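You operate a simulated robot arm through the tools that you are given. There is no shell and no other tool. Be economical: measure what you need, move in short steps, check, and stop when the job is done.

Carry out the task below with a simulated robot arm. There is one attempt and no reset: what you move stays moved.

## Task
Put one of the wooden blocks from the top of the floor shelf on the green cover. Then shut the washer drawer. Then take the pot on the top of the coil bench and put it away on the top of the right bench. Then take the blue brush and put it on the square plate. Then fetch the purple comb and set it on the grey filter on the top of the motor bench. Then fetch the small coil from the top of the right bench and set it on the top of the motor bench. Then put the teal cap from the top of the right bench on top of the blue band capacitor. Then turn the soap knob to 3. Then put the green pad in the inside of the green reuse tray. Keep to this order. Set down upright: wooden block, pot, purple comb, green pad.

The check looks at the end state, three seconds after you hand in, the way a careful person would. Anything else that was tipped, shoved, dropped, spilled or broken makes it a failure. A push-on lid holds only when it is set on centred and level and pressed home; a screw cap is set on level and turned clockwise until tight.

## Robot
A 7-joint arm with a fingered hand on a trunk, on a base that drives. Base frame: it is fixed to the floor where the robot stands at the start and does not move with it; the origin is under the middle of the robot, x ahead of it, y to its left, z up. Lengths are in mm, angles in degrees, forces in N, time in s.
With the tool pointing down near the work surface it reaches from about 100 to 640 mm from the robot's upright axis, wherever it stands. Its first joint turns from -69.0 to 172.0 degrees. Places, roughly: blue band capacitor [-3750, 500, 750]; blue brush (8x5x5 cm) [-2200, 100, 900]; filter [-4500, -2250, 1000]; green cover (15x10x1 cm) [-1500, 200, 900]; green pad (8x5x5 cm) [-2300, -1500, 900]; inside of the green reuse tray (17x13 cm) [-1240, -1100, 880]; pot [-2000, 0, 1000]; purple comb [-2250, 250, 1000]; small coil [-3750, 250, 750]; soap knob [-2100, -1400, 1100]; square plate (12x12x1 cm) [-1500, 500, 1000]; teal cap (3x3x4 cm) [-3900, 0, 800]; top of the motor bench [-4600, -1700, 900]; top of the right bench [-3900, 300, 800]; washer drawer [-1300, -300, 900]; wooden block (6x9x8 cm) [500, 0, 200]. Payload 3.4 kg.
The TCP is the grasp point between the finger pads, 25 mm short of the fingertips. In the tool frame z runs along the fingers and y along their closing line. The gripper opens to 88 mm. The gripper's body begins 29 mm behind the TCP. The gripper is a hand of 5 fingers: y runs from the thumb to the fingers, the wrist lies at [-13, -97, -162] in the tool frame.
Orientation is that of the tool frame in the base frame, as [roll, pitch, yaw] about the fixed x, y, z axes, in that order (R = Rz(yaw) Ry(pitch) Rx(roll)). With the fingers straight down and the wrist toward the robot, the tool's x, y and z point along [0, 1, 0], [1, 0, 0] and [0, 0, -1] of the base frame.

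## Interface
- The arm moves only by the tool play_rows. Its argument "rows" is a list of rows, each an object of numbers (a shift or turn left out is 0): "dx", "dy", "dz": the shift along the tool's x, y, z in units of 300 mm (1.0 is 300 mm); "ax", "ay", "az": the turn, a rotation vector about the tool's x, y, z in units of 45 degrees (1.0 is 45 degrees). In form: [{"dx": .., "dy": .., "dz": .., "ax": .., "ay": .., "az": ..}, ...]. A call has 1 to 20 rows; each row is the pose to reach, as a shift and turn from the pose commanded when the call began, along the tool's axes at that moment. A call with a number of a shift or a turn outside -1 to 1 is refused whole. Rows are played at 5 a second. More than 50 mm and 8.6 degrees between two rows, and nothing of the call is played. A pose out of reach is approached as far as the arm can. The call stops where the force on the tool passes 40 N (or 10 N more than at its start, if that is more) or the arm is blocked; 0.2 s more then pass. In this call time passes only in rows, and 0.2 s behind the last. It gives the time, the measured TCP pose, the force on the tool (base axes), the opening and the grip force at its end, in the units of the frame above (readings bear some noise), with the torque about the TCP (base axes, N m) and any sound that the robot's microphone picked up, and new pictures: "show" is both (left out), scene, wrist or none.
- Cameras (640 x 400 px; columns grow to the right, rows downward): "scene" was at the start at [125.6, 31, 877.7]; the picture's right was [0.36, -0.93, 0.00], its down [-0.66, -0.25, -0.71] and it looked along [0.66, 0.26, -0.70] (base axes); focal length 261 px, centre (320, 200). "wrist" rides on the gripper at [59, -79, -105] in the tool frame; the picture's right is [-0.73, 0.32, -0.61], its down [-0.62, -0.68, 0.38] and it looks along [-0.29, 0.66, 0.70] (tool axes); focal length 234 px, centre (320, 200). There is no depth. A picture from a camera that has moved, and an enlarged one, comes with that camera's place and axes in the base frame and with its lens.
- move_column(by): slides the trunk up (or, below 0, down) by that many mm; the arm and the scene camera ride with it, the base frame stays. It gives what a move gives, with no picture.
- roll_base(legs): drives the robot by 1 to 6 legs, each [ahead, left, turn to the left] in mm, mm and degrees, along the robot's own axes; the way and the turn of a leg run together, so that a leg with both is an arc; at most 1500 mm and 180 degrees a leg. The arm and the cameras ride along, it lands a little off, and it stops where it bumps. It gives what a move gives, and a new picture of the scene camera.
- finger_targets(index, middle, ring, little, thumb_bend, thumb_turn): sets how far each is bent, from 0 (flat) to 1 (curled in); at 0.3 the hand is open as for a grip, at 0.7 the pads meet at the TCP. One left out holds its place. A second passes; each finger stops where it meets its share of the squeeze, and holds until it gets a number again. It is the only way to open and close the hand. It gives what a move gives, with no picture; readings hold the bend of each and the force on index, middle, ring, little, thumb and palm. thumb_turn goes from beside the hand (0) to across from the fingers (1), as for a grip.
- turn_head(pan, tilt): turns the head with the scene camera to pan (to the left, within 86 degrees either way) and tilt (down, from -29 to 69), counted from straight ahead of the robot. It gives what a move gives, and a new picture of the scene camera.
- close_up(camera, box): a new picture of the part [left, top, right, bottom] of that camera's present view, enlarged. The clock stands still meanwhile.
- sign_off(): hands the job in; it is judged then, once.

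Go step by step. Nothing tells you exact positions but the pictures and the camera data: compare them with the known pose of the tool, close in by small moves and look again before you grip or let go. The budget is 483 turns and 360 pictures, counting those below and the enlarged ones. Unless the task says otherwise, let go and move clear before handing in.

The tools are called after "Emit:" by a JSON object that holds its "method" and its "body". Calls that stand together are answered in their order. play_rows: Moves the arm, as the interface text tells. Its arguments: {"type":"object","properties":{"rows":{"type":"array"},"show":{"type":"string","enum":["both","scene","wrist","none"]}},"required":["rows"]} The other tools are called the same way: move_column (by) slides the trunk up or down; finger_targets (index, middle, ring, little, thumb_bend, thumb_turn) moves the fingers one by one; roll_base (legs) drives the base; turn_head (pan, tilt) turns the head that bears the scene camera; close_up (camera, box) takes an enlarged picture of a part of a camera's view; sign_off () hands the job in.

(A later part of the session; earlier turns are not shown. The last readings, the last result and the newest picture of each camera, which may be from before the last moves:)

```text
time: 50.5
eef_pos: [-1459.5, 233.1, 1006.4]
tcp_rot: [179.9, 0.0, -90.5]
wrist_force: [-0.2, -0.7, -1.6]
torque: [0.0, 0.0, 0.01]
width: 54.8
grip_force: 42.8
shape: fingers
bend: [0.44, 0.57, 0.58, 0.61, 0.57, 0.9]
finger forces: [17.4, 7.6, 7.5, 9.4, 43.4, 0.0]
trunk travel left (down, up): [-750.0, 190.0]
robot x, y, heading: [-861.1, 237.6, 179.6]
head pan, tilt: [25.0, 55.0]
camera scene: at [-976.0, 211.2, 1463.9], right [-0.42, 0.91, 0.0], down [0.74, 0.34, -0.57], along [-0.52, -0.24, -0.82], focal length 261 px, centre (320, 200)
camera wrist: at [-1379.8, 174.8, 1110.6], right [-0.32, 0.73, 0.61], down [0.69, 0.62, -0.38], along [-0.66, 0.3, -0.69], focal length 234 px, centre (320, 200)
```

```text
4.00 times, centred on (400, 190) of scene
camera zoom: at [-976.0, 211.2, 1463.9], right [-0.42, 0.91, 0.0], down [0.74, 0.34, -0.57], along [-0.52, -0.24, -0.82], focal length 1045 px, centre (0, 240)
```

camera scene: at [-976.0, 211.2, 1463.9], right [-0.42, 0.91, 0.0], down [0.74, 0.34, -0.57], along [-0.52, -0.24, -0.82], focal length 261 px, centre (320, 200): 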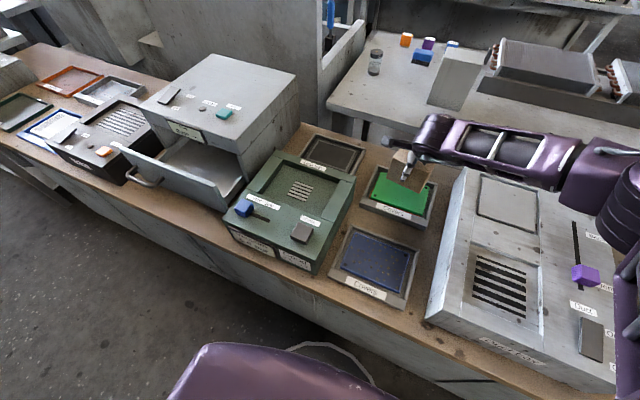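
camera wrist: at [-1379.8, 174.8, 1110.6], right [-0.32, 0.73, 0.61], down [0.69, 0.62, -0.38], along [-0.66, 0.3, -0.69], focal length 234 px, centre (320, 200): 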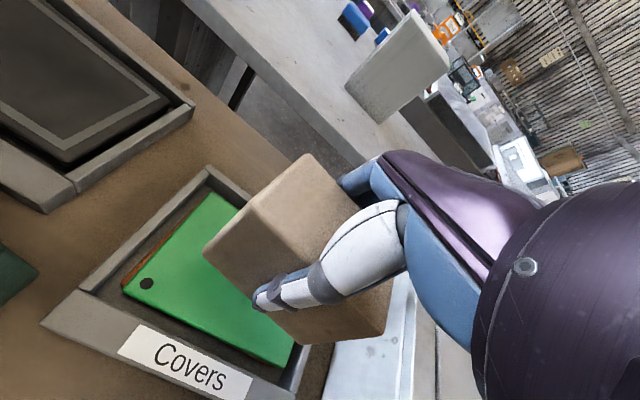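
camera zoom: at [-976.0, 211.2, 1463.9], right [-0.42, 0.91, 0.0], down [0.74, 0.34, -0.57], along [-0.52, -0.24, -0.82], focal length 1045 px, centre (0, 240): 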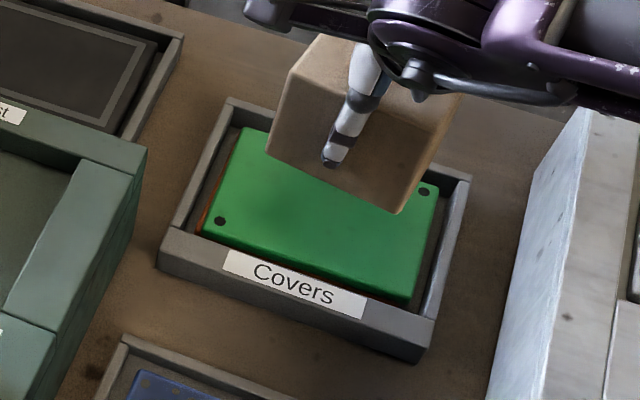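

Wrist view agrees: cover centre ≈[-1455, 236], top z≈889. Descending to just above contact.

Emit:
{"method": "play_rows", "body": {"rows": [{"dx": -0.005, "dy": -0.008, "dz": 0.08}, {"dx": -0.01, "dy": -0.01, "dz": 0.15}, {"dx": -0.01, "dy": -0.01, "dz": 0.165}], "show": "both"}}

Emit:
{"method": "close_up", "body": {"camera": "scene", "box": [340, 140, 460, 240]}}

```text
time: 51.3
eef_pos: [-1456.5, 238.6, 955.9]
tcp_rot: [179.9, 0.1, -90.6]
wrist_force: [1.0, 0.3, -1.5]
torque: [-0.01, 0.02, 0.01]
width: 54.8
grip_force: 42.4
shape: fingers
bend: [0.44, 0.57, 0.58, 0.61, 0.57, 0.9]
finger forces: [17.5, 7.7, 7.7, 9.3, 43.1, 0.0]
trunk travel left (down, up): [-750.0, 190.0]
robot x, y, heading: [-857.6, 240.5, 179.8]
head pan, tilt: [25.0, 55.0]
camera scene: at [-975.0, 211.0, 1463.9], right [-0.42, 0.91, 0.0], down [0.74, 0.34, -0.57], along [-0.52, -0.24, -0.82], focal length 261 px, centre (320, 200)
camera wrist: at [-1376.5, 178.9, 1061.4], right [-0.32, 0.73, 0.61], down [0.69, 0.62, -0.38], along [-0.66, 0.3, -0.69], focal length 234 px, centre (320, 200)
```

scene: 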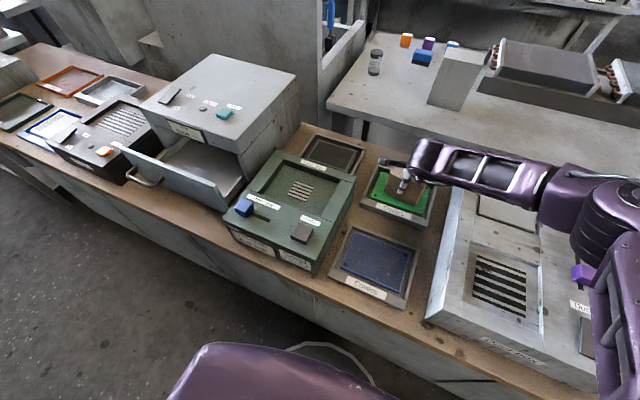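
wrist: 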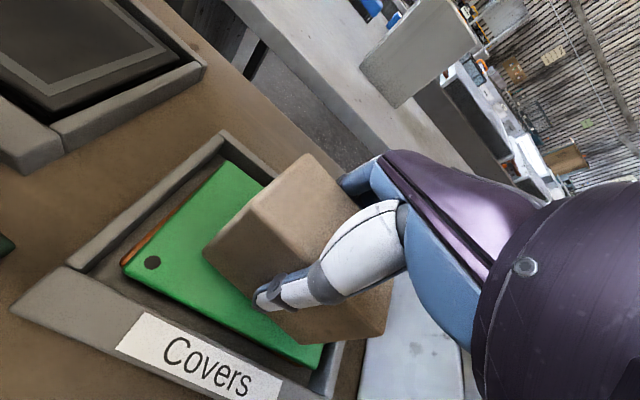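

```text
4.00 times, centred on (400, 190) of scene
camera zoom: at [-975.0, 211.0, 1463.9], right [-0.42, 0.91, 0.0], down [0.74, 0.34, -0.57], along [-0.52, -0.24, -0.82], focal length 1045 px, centre (0, 240)
```

zoom: 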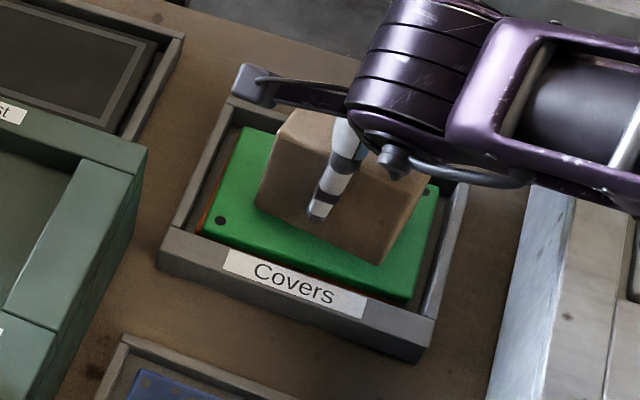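

Well centred over the cover. Lowering in small steps until the block touches.

Emit:
{"method": "play_rows", "body": {"rows": [{"dz": 0.01}, {"dz": 0.02}], "show": "none"}}

Emit:
{"method": "play_rows", "body": {"rows": [{"dz": 0.01}], "show": "none"}}

```text
time: 51.9
eef_pos: [-1455.7, 238.0, 953.2]
tcp_rot: [179.7, 0.0, -90.7]
wrist_force: [1.7, 1.4, 10.6]
torque: [-0.14, 0.3, -0.01]
width: 55.0
grip_force: 45.5
shape: fingers
bend: [0.44, 0.57, 0.58, 0.61, 0.58, 0.9]
finger forces: [20.7, 8.0, 7.7, 9.1, 46.1, 0.1]
trunk travel left (down, up): [-750.0, 190.0]
robot x, y, heading: [-856.3, 239.4, 179.8]
head pan, tilt: [25.0, 55.0]
```

```text
time: 52.3
eef_pos: [-1454.3, 237.9, 952.0]
tcp_rot: [179.4, 0.0, -90.5]
wrist_force: [-0.1, 2.3, 22.5]
torque: [-0.05, 0.6, -0.01]
width: 54.7
grip_force: 49.2
shape: fingers
bend: [0.44, 0.57, 0.58, 0.61, 0.58, 0.9]
finger forces: [22.7, 8.9, 8.6, 9.2, 48.5, 0.0]
trunk travel left (down, up): [-750.0, 190.0]
robot x, y, heading: [-858.9, 241.1, 179.8]
head pan, tilt: [25.0, 55.0]
```

Contact is firm. Opening partially so the fingers don't reach the bin rim, then rising.

Emit:
{"method": "finger_targets", "body": {"index": 0.33, "middle": 0.44, "ring": 0.44, "little": 0.46, "thumb_bend": 0.45}}

Emit:
{"method": "play_rows", "body": {"rows": [{"dz": -0.05}, {"dz": -0.12}, {"dz": -0.25}, {"dz": -0.4}, {"dz": -0.5}], "show": "both"}}

```text
time: 53.3
eef_pos: [-1452.6, 237.6, 949.5]
tcp_rot: [179.7, 0.0, -90.5]
wrist_force: [5.4, -0.4, 11.7]
torque: [-0.01, 0.09, 0.0]
width: 76.2
grip_force: 10.6
shape: fingers
bend: [0.3, 0.44, 0.44, 0.46, 0.44, 0.96]
finger forces: [5.6, 0.1, 0.1, 2.9, 13.6, 0.0]
trunk travel left (down, up): [-750.0, 190.0]
robot x, y, heading: [-855.0, 240.0, 180.0]
head pan, tilt: [25.0, 55.0]
```

```text
time: 54.5
eef_pos: [-1455.4, 238.6, 1099.3]
tcp_rot: [179.9, 0.0, -90.5]
wrist_force: [-0.7, -0.6, -2.0]
torque: [-0.04, -0.01, -0.01]
width: 75.0
grip_force: 9.2
shape: fingers
bend: [0.29, 0.44, 0.44, 0.46, 0.43, 0.96]
finger forces: [5.4, 0.0, 0.1, 3.4, 9.3, 0.0]
trunk travel left (down, up): [-750.0, 190.0]
robot x, y, heading: [-861.2, 240.6, 180.0]
head pan, tilt: [25.0, 55.0]
camera scene: at [-974.7, 210.9, 1463.9], right [-0.42, 0.91, 0.0], down [0.74, 0.34, -0.57], along [-0.52, -0.24, -0.82], focal length 261 px, centre (320, 200)
camera wrist: at [-1376.1, 179.3, 1203.5], right [-0.32, 0.73, 0.61], down [0.69, 0.62, -0.38], along [-0.66, 0.3, -0.69], focal length 234 px, centre (320, 200)
```

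scene: 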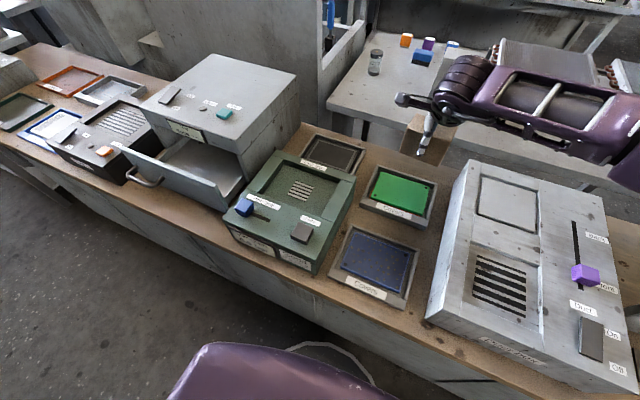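
wrist: 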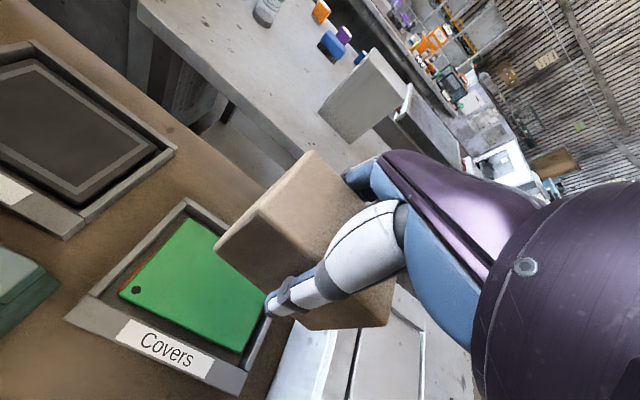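

The block is still lightly held between index, little and thumb, so I must open wider. I'll lower it back to contact.

Emit:
{"method": "close_up", "body": {"camera": "wrist", "box": [100, 130, 420, 370]}}

Emit:
{"method": "play_rows", "body": {"rows": [{"dz": 0.15}, {"dz": 0.3}, {"dz": 0.42}, {"dz": 0.465}], "show": "both"}}

```text
1.67 times, centred on (260, 250) of wrist
camera zoom: at [-1376.1, 179.3, 1203.5], right [-0.32, 0.73, 0.61], down [0.69, 0.62, -0.38], along [-0.66, 0.3, -0.69], focal length 390 px, centre (420, 117)
```

zoom: 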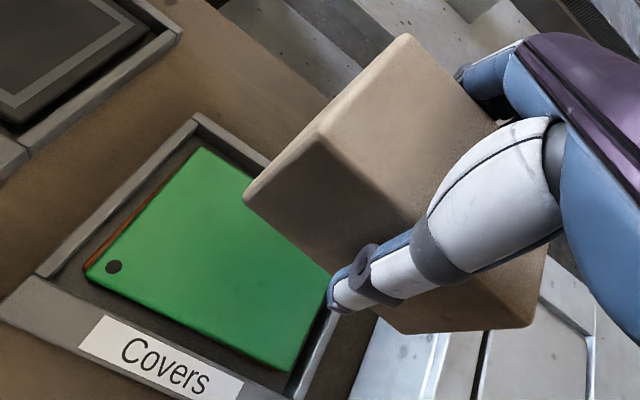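

```text
time: 55.5
eef_pos: [-1455.6, 237.4, 957.7]
tcp_rot: [180.0, 0.1, -90.4]
wrist_force: [0.4, 0.6, -2.6]
torque: [0.0, 0.01, -0.01]
width: 75.0
grip_force: 9.3
shape: fingers
bend: [0.29, 0.44, 0.44, 0.46, 0.43, 0.96]
finger forces: [5.2, 0.1, 0.1, 3.5, 9.2, 0.0]
trunk travel left (down, up): [-750.0, 190.0]
robot x, y, heading: [-859.4, 240.8, 179.7]
head pan, tilt: [25.0, 55.0]
camera scene: at [-975.3, 211.1, 1463.9], right [-0.42, 0.91, 0.0], down [0.74, 0.34, -0.57], along [-0.52, -0.24, -0.82], focal length 261 px, centre (320, 200)
camera wrist: at [-1376.5, 178.6, 1062.5], right [-0.32, 0.73, 0.61], down [0.69, 0.62, -0.38], along [-0.66, 0.3, -0.7], focal length 234 px, centre (320, 200)
```

scene: 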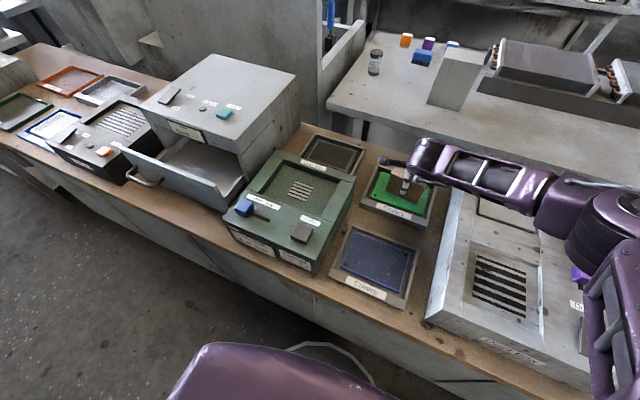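
wrist: 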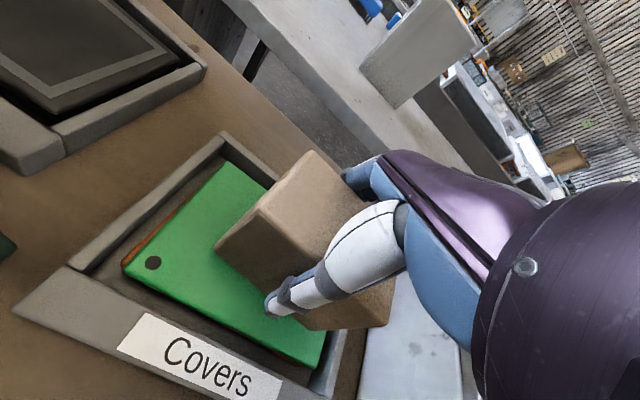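

Emit:
{"method": "play_rows", "body": {"rows": [{"dz": 0.01}, {"dz": 0.02}], "show": "none"}}

Emit:
{"method": "play_rows", "body": {"rows": [{"dz": 0.01}], "show": "none"}}

```text
time: 56.1
eef_pos: [-1455.9, 238.5, 951.7]
tcp_rot: [180.0, -0.1, -90.5]
wrist_force: [0.6, 0.6, -0.5]
torque: [-0.07, 0.03, 0.0]
width: 75.0
grip_force: 8.9
shape: fingers
bend: [0.29, 0.44, 0.44, 0.46, 0.43, 0.96]
finger forces: [6.1, 0.0, 0.1, 3.1, 9.4, 0.1]
trunk travel left (down, up): [-750.0, 190.0]
robot x, y, heading: [-857.8, 240.5, 179.8]
head pan, tilt: [25.0, 55.0]
```

```text
time: 56.5
eef_pos: [-1453.5, 239.5, 950.4]
tcp_rot: [179.8, 0.0, -90.5]
wrist_force: [0.7, 0.9, 6.6]
torque: [-0.03, 0.22, -0.01]
width: 75.5
grip_force: 11.0
shape: fingers
bend: [0.29, 0.44, 0.44, 0.46, 0.43, 0.96]
finger forces: [7.8, 0.0, 0.0, 3.7, 10.2, 0.1]
trunk travel left (down, up): [-750.0, 190.0]
robot x, y, heading: [-860.1, 239.2, 179.8]
head pan, tilt: [25.0, 55.0]
```

Emit:
{"method": "finger_targets", "body": {"index": 0.18, "middle": 0.3, "ring": 0.3, "little": 0.3, "thumb_bend": 0.25}}

Emit:
{"method": "close_up", "body": {"camera": "wrist", "box": [100, 130, 420, 370]}}

```text
time: 57.5
eef_pos: [-1455.9, 237.6, 948.6]
tcp_rot: [180.0, 0.0, -90.6]
wrist_force: [0.5, -1.2, -1.1]
torque: [0.03, 0.0, -0.03]
width: 102.7
grip_force: 0.1
shape: fingers
bend: [0.18, 0.3, 0.3, 0.3, 0.25, 0.97]
finger forces: [0.1, 0.1, 0.0, 0.1, 0.4, 0.0]
trunk travel left (down, up): [-750.0, 190.0]
robot x, y, heading: [-859.3, 239.8, 179.9]
head pan, tilt: [25.0, 55.0]
```

```text
1.67 times, centred on (260, 250) of wrist
camera zoom: at [-1375.6, 178.8, 1054.1], right [-0.32, 0.73, 0.61], down [0.69, 0.62, -0.38], along [-0.66, 0.3, -0.69], focal length 390 px, centre (420, 117)
```

zoom: 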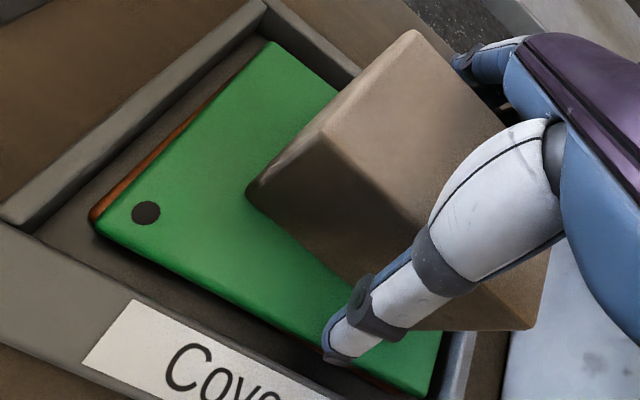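

Now fully released; the block sits on the cover. Rising clear.

Emit:
{"method": "play_rows", "body": {"rows": [{"dz": -0.03}, {"dz": -0.06}, {"dz": -0.12}, {"dz": -0.25}, {"dz": -0.4}, {"dz": -0.55}], "show": "scene"}}

Emit:
{"method": "close_up", "body": {"camera": "scene", "box": [340, 140, 460, 240]}}

```text
time: 58.9
eef_pos: [-1454.2, 235.4, 1115.5]
tcp_rot: [180.0, 0.1, -90.5]
wrist_force: [0.1, 0.0, 0.5]
torque: [-0.04, 0.01, 0.05]
width: 102.7
grip_force: 0.0
shape: fingers
bend: [0.18, 0.3, 0.3, 0.3, 0.25, 0.97]
finger forces: [0.1, 0.1, 0.0, 0.0, 0.0, 0.1]
trunk travel left (down, up): [-750.0, 190.0]
robot x, y, heading: [-856.2, 242.7, 179.8]
head pan, tilt: [25.0, 55.0]
camera scene: at [-973.9, 210.9, 1463.9], right [-0.42, 0.91, 0.0], down [0.74, 0.34, -0.57], along [-0.52, -0.24, -0.82], focal length 261 px, centre (320, 200)
```

scene: 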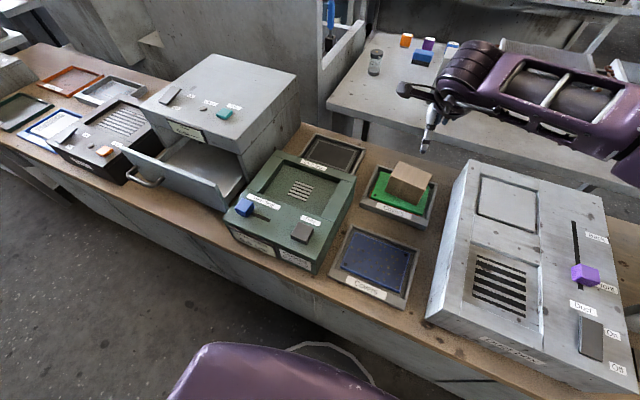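

```text
4.00 times, centred on (400, 190) of scene
camera zoom: at [-973.9, 210.9, 1463.9], right [-0.42, 0.91, 0.0], down [0.74, 0.34, -0.57], along [-0.52, -0.24, -0.82], focal length 1045 px, centre (0, 240)
```

zoom: 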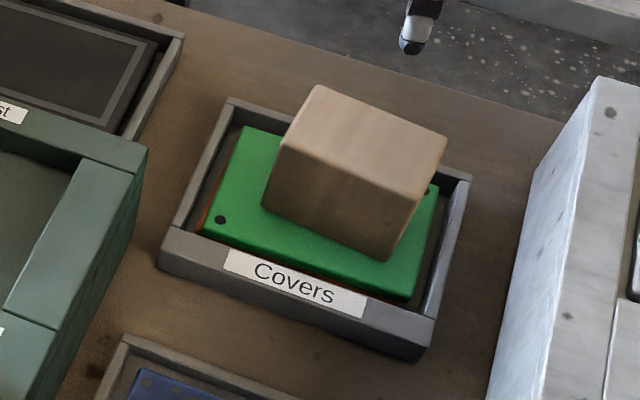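

The block stands upright on the cover. Next the washer drawer: I'll pull the arm back, then drive back 150 mm and left 540 mm to face it.

Emit:
{"method": "play_rows", "body": {"rows": [{"dy": -0.16}, {"dy": -0.32}, {"dy": -0.48}, {"dy": -0.64}, {"dy": -0.8}], "show": "none"}}

Emit:
{"method": "roll_base", "body": {"legs": [[-150, 0, 0], [0, 540, 0]]}}

Emit:
{"method": "turn_head", "body": {"pan": 10, "tilt": 45}}

```text
time: 60.1
eef_pos: [-1211.6, 235.3, 1114.1]
tcp_rot: [179.9, 0.1, -90.6]
wrist_force: [0.4, 0.8, -1.2]
torque: [0.02, 0.02, -0.01]
width: 102.3
grip_force: 0.0
shape: fingers
bend: [0.18, 0.3, 0.3, 0.3, 0.25, 0.97]
finger forces: [0.1, 0.1, 0.0, 0.0, 0.0, 0.0]
trunk travel left (down, up): [-750.0, 190.0]
robot x, y, heading: [-856.9, 236.8, 180.1]
head pan, tilt: [25.0, 55.0]
```

```text
time: 64.2
eef_pos: [-1068.3, -305.2, 1114.1]
tcp_rot: [179.9, 0.1, -90.8]
wrist_force: [0.3, -0.1, 0.1]
torque: [0.0, 0.0, 0.02]
width: 102.3
grip_force: 0.1
shape: fingers
bend: [0.18, 0.3, 0.3, 0.3, 0.25, 0.97]
finger forces: [0.0, 0.0, 0.1, 0.0, 0.0, 0.1]
trunk travel left (down, up): [-750.0, 190.0]
robot x, y, heading: [-713.6, -303.8, 179.5]
head pan, tilt: [25.0, 55.0]
camera scene: at [-828.6, -330.1, 1463.9], right [-0.42, 0.91, 0.0], down [0.75, 0.34, -0.57], along [-0.52, -0.24, -0.82], focal length 261 px, centre (320, 200)
```

scene: 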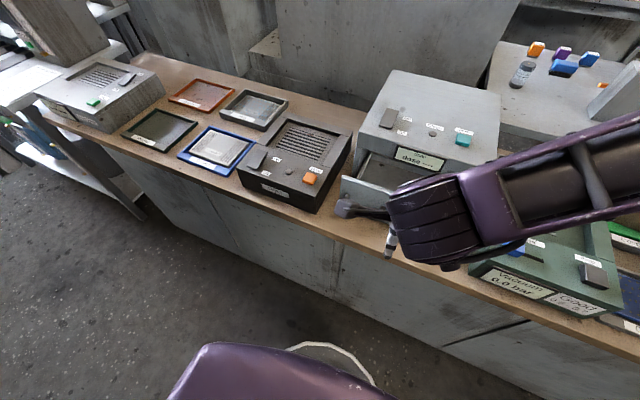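

```text
time: 65.0
eef_pos: [-1068.7, -304.9, 1113.5]
tcp_rot: [-180.0, 0.0, -90.8]
wrist_force: [-0.1, -0.6, 0.2]
torque: [-0.01, -0.02, 0.01]
width: 102.5
grip_force: 0.1
shape: fingers
bend: [0.18, 0.3, 0.3, 0.3, 0.25, 0.97]
finger forces: [0.1, 0.0, 0.0, 0.0, 0.1, 0.1]
trunk travel left (down, up): [-750.0, 190.0]
robot x, y, heading: [-712.9, -305.0, 179.3]
head pan, tilt: [10.0, 45.0]
camera scene: at [-843.1, -313.8, 1477.3], right [-0.17, 0.99, 0.0], down [0.7, 0.12, -0.71], along [-0.7, -0.12, -0.71], focal length 261 px, centre (320, 200)
```

scene: 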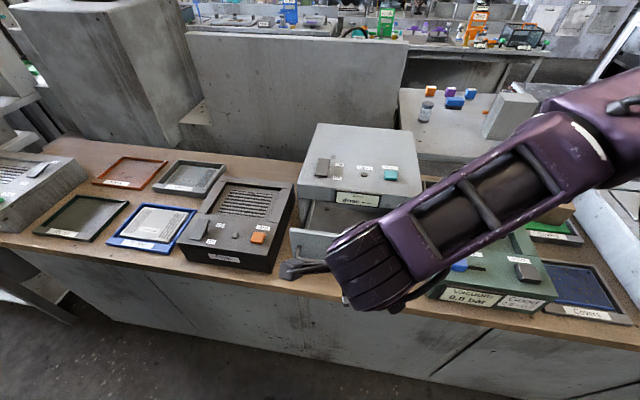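

The drawer front's left top corner comes out near [-1185, -434, 1028]. I'll make a fist and look with the wrist camera.

Emit:
{"method": "finger_targets", "body": {"index": 0.9, "middle": 0.9, "ring": 0.9, "little": 0.9, "thumb_bend": 0.5, "thumb_turn": 0.3}}

Emit:
{"method": "close_up", "body": {"camera": "wrist", "box": [0, 0, 640, 400]}}

```text
time: 66.0
eef_pos: [-1068.4, -304.3, 1114.6]
tcp_rot: [179.8, 0.1, -90.8]
wrist_force: [0.5, -0.3, -0.3]
torque: [0.02, -0.02, 0.02]
width: 55.1
grip_force: 0.0
shape: fingers
bend: [0.9, 0.9, 0.9, 0.9, 0.5, 0.3]
finger forces: [0.0, 0.0, 0.0, 0.0, 0.0, 0.1]
trunk travel left (down, up): [-750.0, 190.0]
robot x, y, heading: [-715.7, -303.5, 179.5]
head pan, tilt: [10.0, 45.0]
```

```text
1.00 times, centred on (320, 200) of wrist (not enlarged: the box is as wide or as high as the picture)
camera zoom: at [-989.1, -363.7, 1219.1], right [-0.31, 0.73, 0.61], down [0.69, 0.61, -0.38], along [-0.65, 0.3, -0.69], focal length 234 px, centre (320, 200)
```

zoom: 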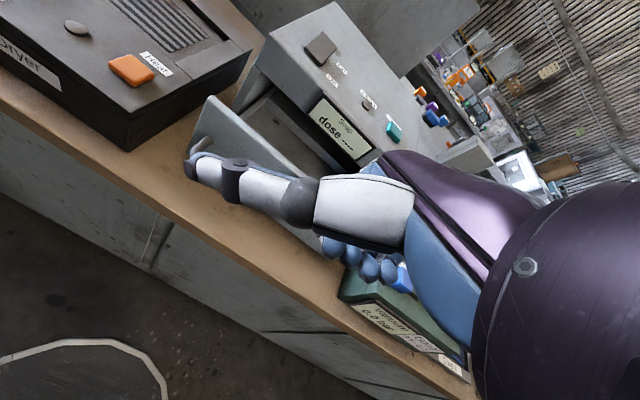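

I'll fold the thumb, back off a little, lower the fist to the drawer-front height, and then push ahead.

Emit:
{"method": "finger_targets", "body": {"thumb_bend": 0.95, "thumb_turn": 0.3}}

Emit:
{"method": "play_rows", "body": {"rows": [{"dy": -0.1}, {"dy": -0.1, "dz": 0.1}, {"dy": -0.1, "dz": 0.25}, {"dy": -0.1, "dz": 0.4}], "show": "both"}}

```text
time: 67.0
eef_pos: [-1068.2, -303.8, 1113.0]
tcp_rot: [179.9, 0.0, -90.7]
wrist_force: [0.7, 0.2, 1.0]
torque: [-0.06, 0.0, 0.02]
width: 38.9
grip_force: 0.1
shape: fingers
bend: [0.9, 0.9, 0.9, 0.9, 0.95, 0.31]
finger forces: [0.0, 0.0, 0.0, 0.0, 0.0, 0.0]
trunk travel left (down, up): [-750.0, 190.0]
robot x, y, heading: [-712.9, -300.4, 179.6]
head pan, tilt: [10.0, 45.0]
```

```text
time: 68.0
eef_pos: [-1037.5, -305.5, 994.4]
tcp_rot: [179.9, 0.1, -90.7]
wrist_force: [0.4, -0.2, -0.5]
torque: [-0.02, -0.02, 0.01]
width: 38.8
grip_force: 0.1
shape: fingers
bend: [0.9, 0.9, 0.9, 0.9, 0.95, 0.31]
finger forces: [0.1, 0.0, 0.0, 0.0, 0.0, 0.1]
out of reach, approached as far as the arm can: row 1, 2, 3
trunk travel left (down, up): [-750.0, 190.0]
robot x, y, heading: [-714.2, -299.0, 179.3]
head pan, tilt: [10.0, 45.0]
camera scene: at [-843.8, -314.7, 1477.3], right [-0.17, 0.99, 0.0], down [0.7, 0.12, -0.71], along [-0.7, -0.12, -0.71], focal length 261 px, centre (320, 200)
camera wrist: at [-959.3, -364.4, 1099.2], right [-0.31, 0.73, 0.61], down [0.69, 0.62, -0.38], along [-0.65, 0.3, -0.7], focal length 234 px, centre (320, 200)
```

scene: 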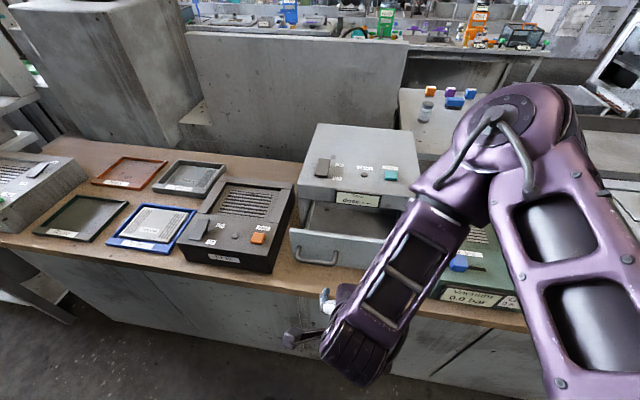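
wrist: 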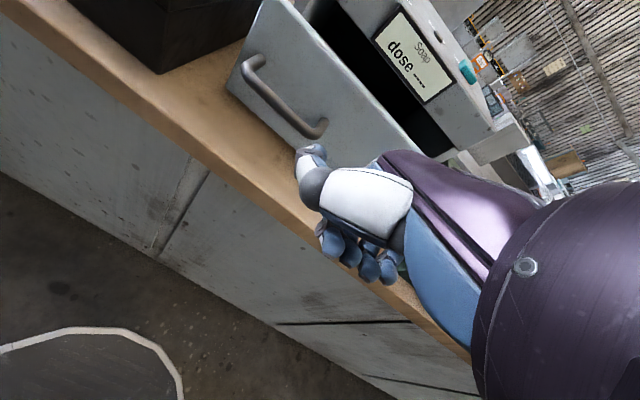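

The drawer front spans y≈-440…-250, z≈900…1005, with the handle at z≈967. I'll line the fist up at y≈-350, z≈955 and push ahead gently.

Emit:
{"method": "play_rows", "body": {"rows": [{"dx": 0.08, "dz": 0.07}, {"dx": 0.15, "dz": 0.13}, {"dx": 0.15, "dz": 0.13, "dy": 0.05}, {"dx": 0.15, "dz": 0.13, "dy": 0.1}, {"dx": 0.15, "dz": 0.13, "dy": 0.15}], "show": "both"}}

```text
time: 69.2
eef_pos: [-1083.4, -349.1, 955.7]
tcp_rot: [179.9, 0.0, -90.7]
wrist_force: [-0.4, 0.1, -0.2]
torque: [0.0, -0.03, 0.02]
width: 38.8
grip_force: 0.3
shape: fingers
bend: [0.9, 0.9, 0.9, 0.9, 0.95, 0.31]
finger forces: [0.1, 0.1, 0.1, 0.1, 0.0, 0.0]
trunk travel left (down, up): [-750.0, 190.0]
robot x, y, heading: [-715.4, -302.7, 179.4]
head pan, tilt: [10.0, 45.0]
camera scene: at [-843.5, -313.1, 1477.3], right [-0.17, 0.99, 0.0], down [0.7, 0.12, -0.71], along [-0.7, -0.12, -0.71], focal length 261 px, centre (320, 200)
camera wrist: at [-1004.9, -408.1, 1060.1], right [-0.31, 0.73, 0.61], down [0.69, 0.61, -0.38], along [-0.65, 0.3, -0.7], focal length 234 px, centre (320, 200)
```

scene: 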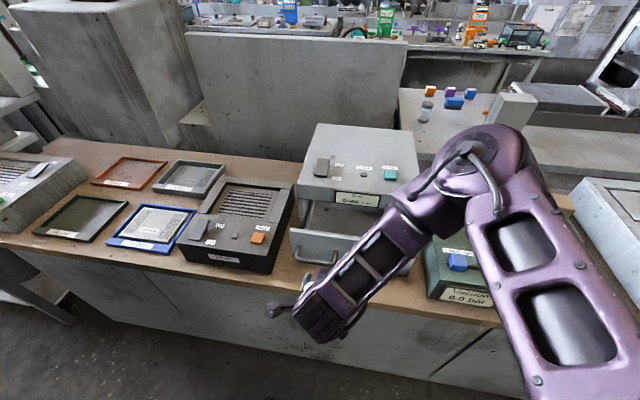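
wrist: 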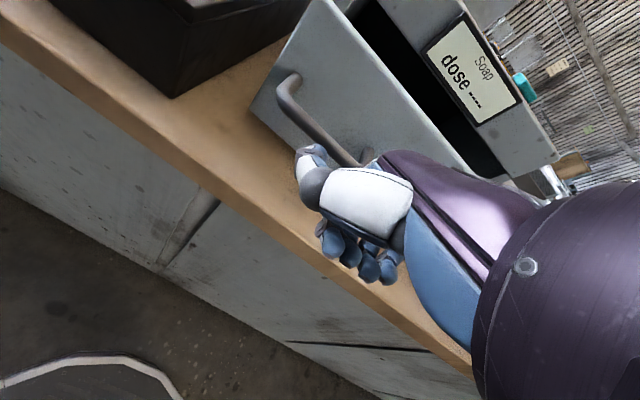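

Emit:
{"method": "play_rows", "body": {"rows": [{"dx": 0.05, "dy": 0.04}, {"dx": 0.05, "dy": 0.08}, {"dx": 0.05, "dy": 0.12}, {"dx": 0.05, "dy": 0.16}, {"dx": 0.05, "dy": 0.2}], "show": "wrist"}}

```text
time: 70.4
eef_pos: [-1144.1, -363.0, 955.0]
tcp_rot: [-180.0, 0.0, -90.7]
wrist_force: [0.2, 0.5, -1.0]
torque: [0.02, 0.03, -0.01]
width: 38.7
grip_force: 0.2
shape: fingers
bend: [0.9, 0.9, 0.9, 0.9, 0.95, 0.31]
finger forces: [0.0, 0.0, 0.0, 0.0, 0.0, 0.0]
trunk travel left (down, up): [-750.0, 190.0]
robot x, y, heading: [-711.8, -299.4, 179.5]
head pan, tilt: [10.0, 45.0]
camera wrist: at [-1065.3, -422.5, 1060.1], right [-0.31, 0.73, 0.61], down [0.69, 0.61, -0.38], along [-0.65, 0.3, -0.7], focal length 234 px, centre (320, 200)
```

wrist: 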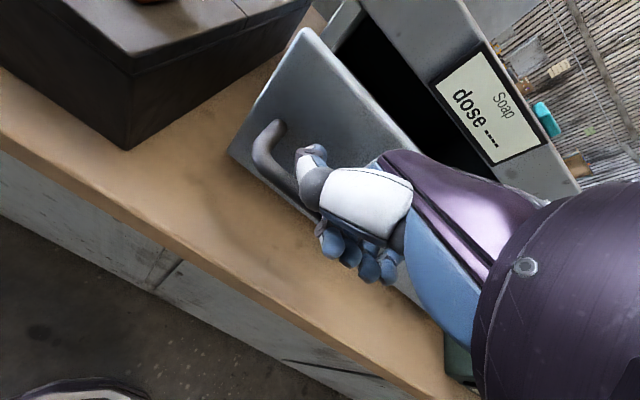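

Emit:
{"method": "play_rows", "body": {"rows": [{"dy": 0.04}, {"dy": 0.08}, {"dy": 0.12}, {"dy": 0.16}, {"dy": 0.2}, {"dy": 0.24}], "show": "wrist"}}

```text
time: 71.8
eef_pos: [-1215.4, -362.3, 955.3]
tcp_rot: [179.9, 0.1, -90.7]
wrist_force: [1.6, 0.5, 1.3]
torque: [0.0, 0.0, 0.05]
width: 38.6
grip_force: 1.3
shape: fingers
bend: [0.9, 0.9, 0.9, 0.9, 0.95, 0.31]
finger forces: [0.0, 1.3, 0.0, 0.0, 0.9, 0.0]
trunk travel left (down, up): [-750.0, 190.0]
robot x, y, heading: [-711.6, -305.2, 179.6]
head pan, tilt: [10.0, 45.0]
camera wrist: at [-1137.0, -421.8, 1060.5], right [-0.31, 0.73, 0.61], down [0.69, 0.62, -0.38], along [-0.65, 0.3, -0.69], focal length 234 px, centre (320, 200)
```

wrist: 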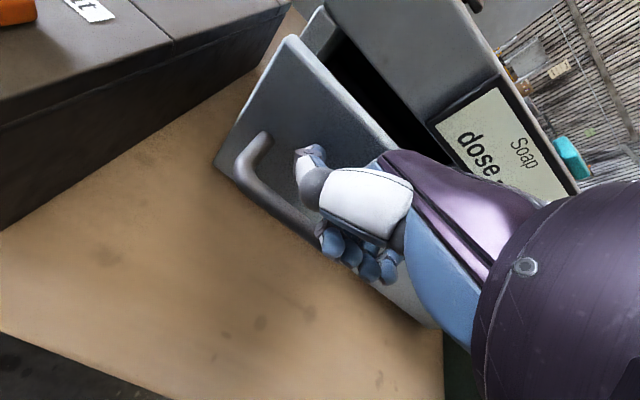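

The drawer is sliding with little force. I keep pushing.

Emit:
{"method": "play_rows", "body": {"rows": [{"dy": 0.04}, {"dy": 0.08}, {"dy": 0.12}, {"dy": 0.16}, {"dy": 0.2}, {"dy": 0.24}], "show": "wrist"}}

```text
time: 72.9
eef_pos: [-1252.1, -363.7, 954.3]
tcp_rot: [-179.2, -0.1, -90.3]
wrist_force: [22.4, 0.2, 7.7]
torque: [0.08, 1.06, -0.06]
width: 38.5
grip_force: 16.0
shape: fingers
bend: [0.9, 0.91, 0.9, 0.9, 0.94, 0.31]
finger forces: [0.8, 27.6, 0.1, 0.0, 2.4, 0.1]
trunk travel left (down, up): [-750.0, 190.0]
robot x, y, heading: [-712.7, -301.8, 179.4]
head pan, tilt: [10.0, 45.0]
stopped in row 5: the force on the tool passed its limit at 47 N (the readings are from after the stop); the commanded pose is now the measured one
camera wrist: at [-1174.4, -421.6, 1060.2], right [-0.33, 0.73, 0.6], down [0.69, 0.62, -0.38], along [-0.65, 0.29, -0.7], focal length 234 px, centre (320, 200)
```

wrist: 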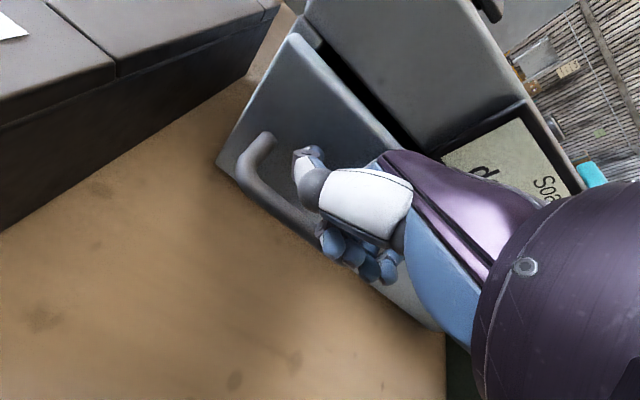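

The push stopped against a hard resistance. I'll back off slightly and look whether the drawer is fully shut.

Emit:
{"method": "play_rows", "body": {"rows": [{"dy": -0.05}, {"dy": -0.15}, {"dy": -0.3}, {"dy": -0.4}], "show": "none"}}

Emit:
{"method": "close_up", "body": {"camera": "scene", "box": [260, 100, 460, 300]}}

Emit:
{"method": "close_up", "body": {"camera": "wrist", "box": [180, 0, 520, 250]}}

```text
time: 73.9
eef_pos: [-1138.7, -363.4, 954.5]
tcp_rot: [-179.2, 0.0, -90.5]
wrist_force: [-1.5, 1.3, 6.7]
torque: [0.04, 0.04, 0.03]
width: 39.0
grip_force: 3.2
shape: fingers
bend: [0.9, 0.91, 0.9, 0.9, 0.95, 0.31]
finger forces: [0.0, 6.9, 0.0, 0.0, 0.1, 0.0]
trunk travel left (down, up): [-750.0, 190.0]
robot x, y, heading: [-711.4, -303.3, 179.3]
head pan, tilt: [10.0, 45.0]
```

```text
2.00 times, centred on (360, 200) of scene
camera zoom: at [-840.8, -313.5, 1477.5], right [-0.17, 0.99, 0.0], down [0.7, 0.12, -0.71], along [-0.7, -0.12, -0.71], focal length 522 px, centre (240, 200)
```

zoom: 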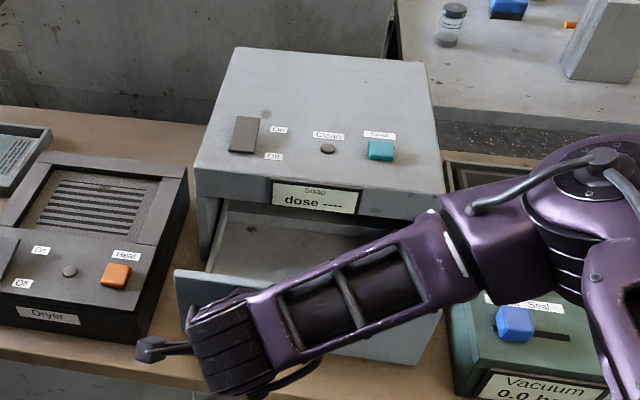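

```text
1.60 times, centred on (350, 125) of wrist
camera zoom: at [-1060.8, -422.7, 1059.8], right [-0.32, 0.73, 0.6], down [0.69, 0.62, -0.37], along [-0.64, 0.3, -0.7], focal length 375 px, centre (272, 320)
```

zoom: 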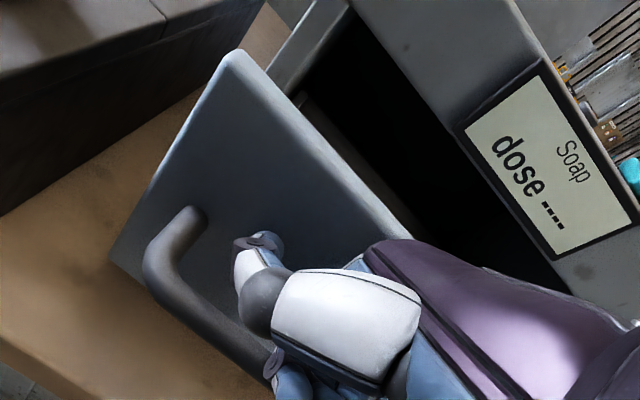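

The middle finger rested on the handle and dragged the drawer back out. I'll raise free, move beside the handle (y≈-295), and push on the bare panel instead.

Emit:
{"method": "play_rows", "body": {"rows": [{"dz": -0.05}, {"dz": -0.15}, {"dz": -0.28}, {"dz": -0.28, "dy": -0.1}, {"dz": -0.28, "dy": -0.2}], "show": "scene"}}

Emit:
{"method": "close_up", "body": {"camera": "wrist", "box": [180, 0, 520, 250]}}

```text
time: 75.1
eef_pos: [-1080.9, -364.6, 1037.9]
tcp_rot: [-179.1, 0.1, -90.4]
wrist_force: [0.2, -0.3, 0.4]
torque: [0.0, 0.02, -0.01]
width: 38.7
grip_force: 0.1
shape: fingers
bend: [0.9, 0.9, 0.9, 0.9, 0.95, 0.31]
finger forces: [0.0, 0.0, 0.0, 0.0, 0.0, 0.0]
trunk travel left (down, up): [-750.0, 190.0]
robot x, y, heading: [-714.1, -300.9, 179.6]
head pan, tilt: [10.0, 45.0]
camera scene: at [-841.6, -314.4, 1477.4], right [-0.17, 0.99, 0.0], down [0.7, 0.12, -0.71], along [-0.7, -0.12, -0.71], focal length 261 px, centre (320, 200)
```

scene: 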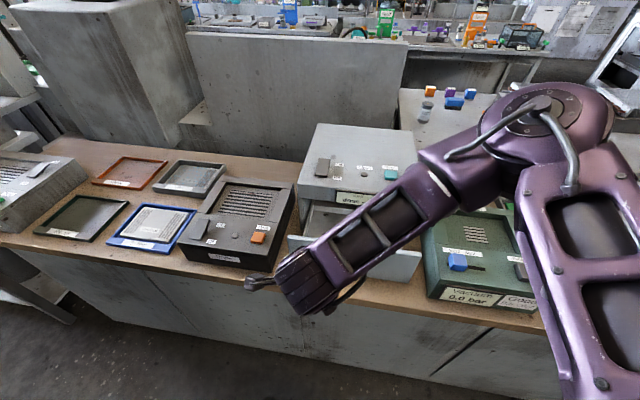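

```text
1.60 times, centred on (350, 125) of wrist
camera zoom: at [-1002.8, -424.2, 1144.1], right [-0.33, 0.73, 0.6], down [0.69, 0.62, -0.37], along [-0.64, 0.3, -0.71], focal length 375 px, centre (272, 320)
```

zoom: 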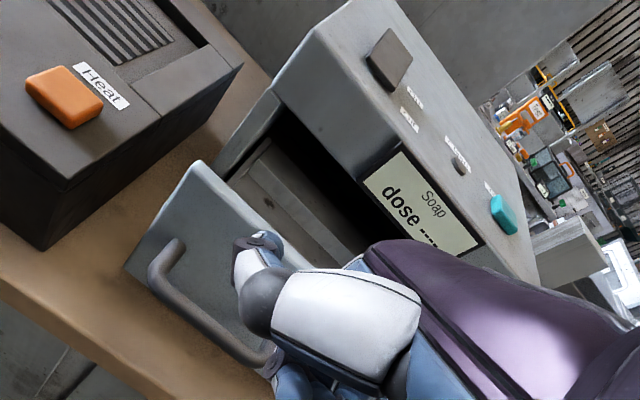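

Free of the handle. The handle covers y≈-411…-313, so I'll push at y≈-235 on the bare right part of the panel.

Emit:
{"method": "play_rows", "body": {"rows": [{"dx": -0.15}, {"dx": -0.3}, {"dx": -0.433}, {"dx": -0.433, "dz": 0.12}, {"dx": -0.433, "dz": 0.25}, {"dx": -0.433, "dz": 0.27, "dy": 0.08}], "show": "both"}}

```text
time: 76.5
eef_pos: [-1104.5, -232.7, 955.3]
tcp_rot: [-179.1, 0.1, -90.5]
wrist_force: [-0.1, 0.4, 0.2]
torque: [-0.01, -0.02, -0.01]
width: 38.8
grip_force: 0.1
shape: fingers
bend: [0.9, 0.9, 0.9, 0.9, 0.95, 0.31]
finger forces: [0.1, 0.0, 0.0, 0.0, 0.1, 0.0]
out of reach, approached as far as the arm can: row 3
trunk travel left (down, up): [-750.0, 190.0]
robot x, y, heading: [-708.0, -302.8, 179.5]
head pan, tilt: [10.0, 45.0]
camera scene: at [-842.9, -313.0, 1477.3], right [-0.17, 0.99, 0.0], down [0.7, 0.12, -0.71], along [-0.7, -0.12, -0.71], focal length 261 px, centre (320, 200)
camera wrist: at [-1026.3, -292.3, 1062.1], right [-0.33, 0.73, 0.6], down [0.69, 0.62, -0.37], along [-0.64, 0.3, -0.71], focal length 234 px, centre (320, 200)
```

scene: 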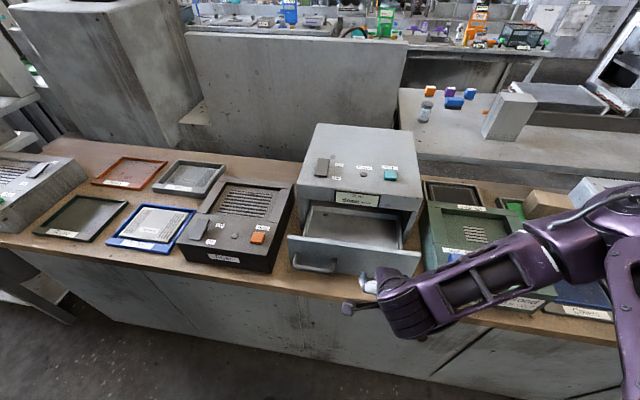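
wrist: 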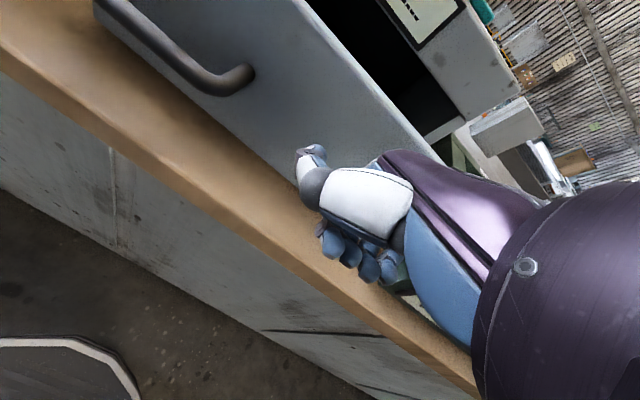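

The panel is clear of the handle here. Pushing ahead.

Emit:
{"method": "play_rows", "body": {"rows": [{"dy": 0.1}, {"dy": 0.18}, {"dy": 0.24}, {"dy": 0.3}, {"dy": 0.36}, {"dy": 0.42}, {"dy": 0.48}, {"dy": 0.54}, {"dy": 0.6}, {"dy": 0.66}], "show": "both"}}

```text
time: 78.3
eef_pos: [-1250.8, -234.6, 950.7]
tcp_rot: [-177.8, 0.1, -90.0]
wrist_force: [28.8, -2.1, 2.0]
torque: [0.11, 1.48, -0.14]
width: 39.0
grip_force: 14.7
shape: fingers
bend: [0.9, 0.9, 0.9, 0.9, 0.95, 0.31]
finger forces: [0.0, 28.3, 0.0, 0.0, 0.7, 0.1]
trunk travel left (down, up): [-750.0, 190.0]
robot x, y, heading: [-707.3, -301.7, 179.6]
head pan, tilt: [10.0, 45.0]
stopped in row 9: the force on the tool passed its limit at 54 N (the readings are from after the stop); the commanded pose is now the measured one
camera scene: at [-832.4, -313.2, 1478.4], right [-0.16, 0.99, 0.0], down [0.69, 0.12, -0.71], along [-0.7, -0.12, -0.7], focal length 261 px, centre (320, 200)
camera wrist: at [-1175.3, -293.0, 1057.4], right [-0.35, 0.72, 0.6], down [0.69, 0.62, -0.36], along [-0.63, 0.29, -0.72], focal length 234 px, centre (320, 200)
```

scene: 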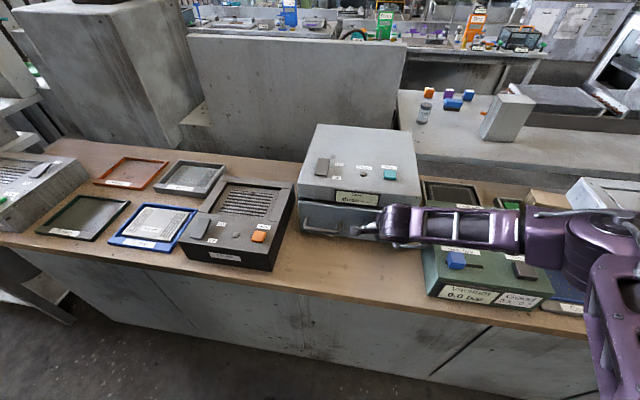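
wrist: 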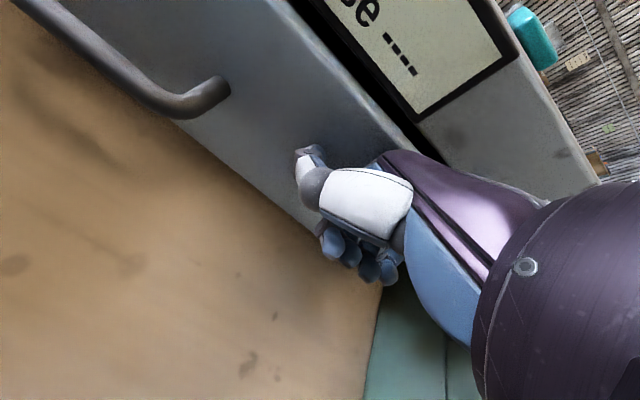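

The drawer looks shut. Backing off to verify.

Emit:
{"method": "play_rows", "body": {"rows": [{"dy": -0.05}, {"dy": -0.15}, {"dy": -0.3}, {"dy": -0.4}], "show": "none"}}

Emit:
{"method": "close_up", "body": {"camera": "scene", "box": [280, 110, 440, 270]}}

Emit:
{"method": "close_up", "body": {"camera": "wrist", "box": [80, 0, 560, 250]}}

```text
time: 79.3
eef_pos: [-1138.9, -233.1, 952.2]
tcp_rot: [-178.0, 0.2, -90.2]
wrist_force: [0.1, -0.4, 0.5]
torque: [-0.01, 0.0, -0.02]
width: 38.8
grip_force: 0.0
shape: fingers
bend: [0.9, 0.9, 0.9, 0.9, 0.95, 0.31]
finger forces: [0.0, 0.1, 0.1, 0.0, 0.0, 0.1]
trunk travel left (down, up): [-750.0, 190.0]
robot x, y, heading: [-710.9, -303.8, 179.4]
head pan, tilt: [10.0, 45.0]
```

```text
2.50 times, centred on (360, 190) of scene
camera zoom: at [-841.2, -313.2, 1477.4], right [-0.16, 0.99, 0.0], down [0.7, 0.12, -0.71], along [-0.7, -0.12, -0.71], focal length 653 px, centre (220, 225)
```

zoom: 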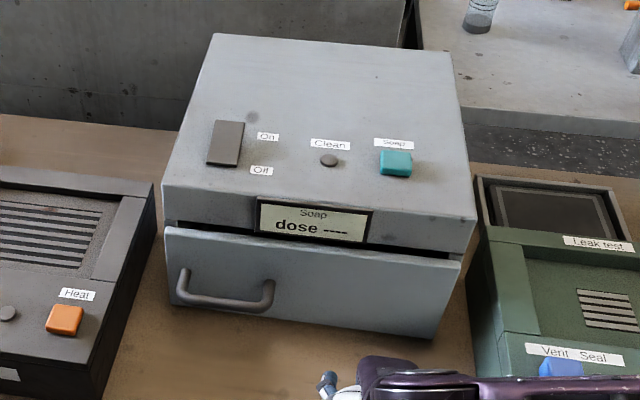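

```text
1.33 times, centred on (320, 125) of wrist
camera zoom: at [-1063.5, -292.5, 1060.0], right [-0.34, 0.73, 0.6], down [0.7, 0.62, -0.36], along [-0.63, 0.29, -0.72], focal length 312 px, centre (320, 300)
```

zoom: 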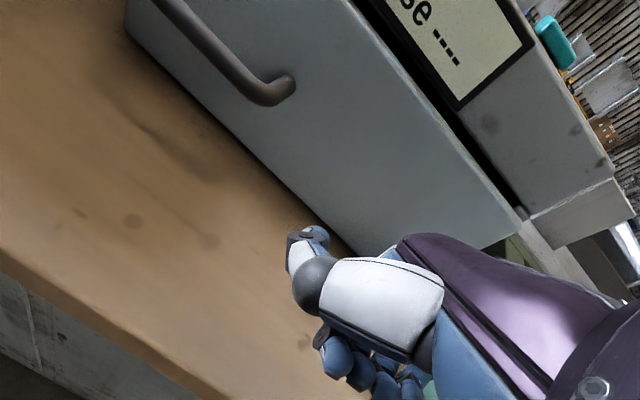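

Both pushes ended at the same hard stop. I'll check the gap from closer.

Emit:
{"method": "close_up", "body": {"camera": "scene", "box": [310, 180, 410, 250]}}

Emit:
{"method": "close_up", "body": {"camera": "wrist", "box": [350, 40, 550, 200]}}

```text
5.71 times, centred on (360, 215) of scene
camera zoom: at [-841.2, -313.2, 1477.4], right [-0.16, 0.99, 0.0], down [0.7, 0.12, -0.71], along [-0.7, -0.12, -0.71], focal length 1492 px, centre (91, 114)
```

zoom: 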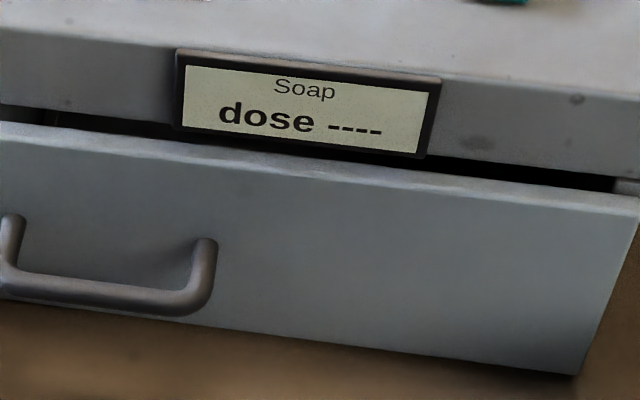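

```text
2.50 times, centred on (450, 120) of wrist
camera zoom: at [-1063.5, -292.5, 1060.0], right [-0.34, 0.73, 0.6], down [0.7, 0.62, -0.36], along [-0.63, 0.29, -0.72], focal length 585 px, centre (-5, 400)
```

zoom: 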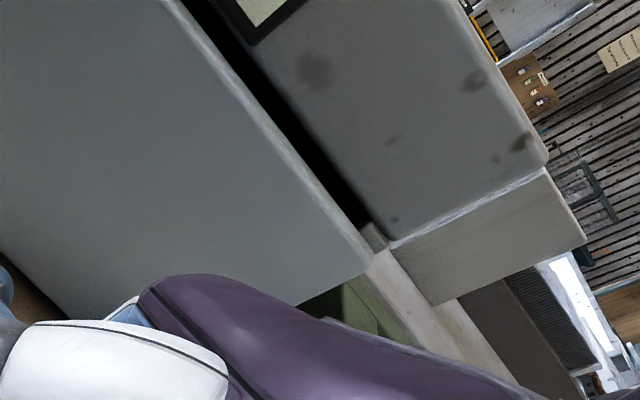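

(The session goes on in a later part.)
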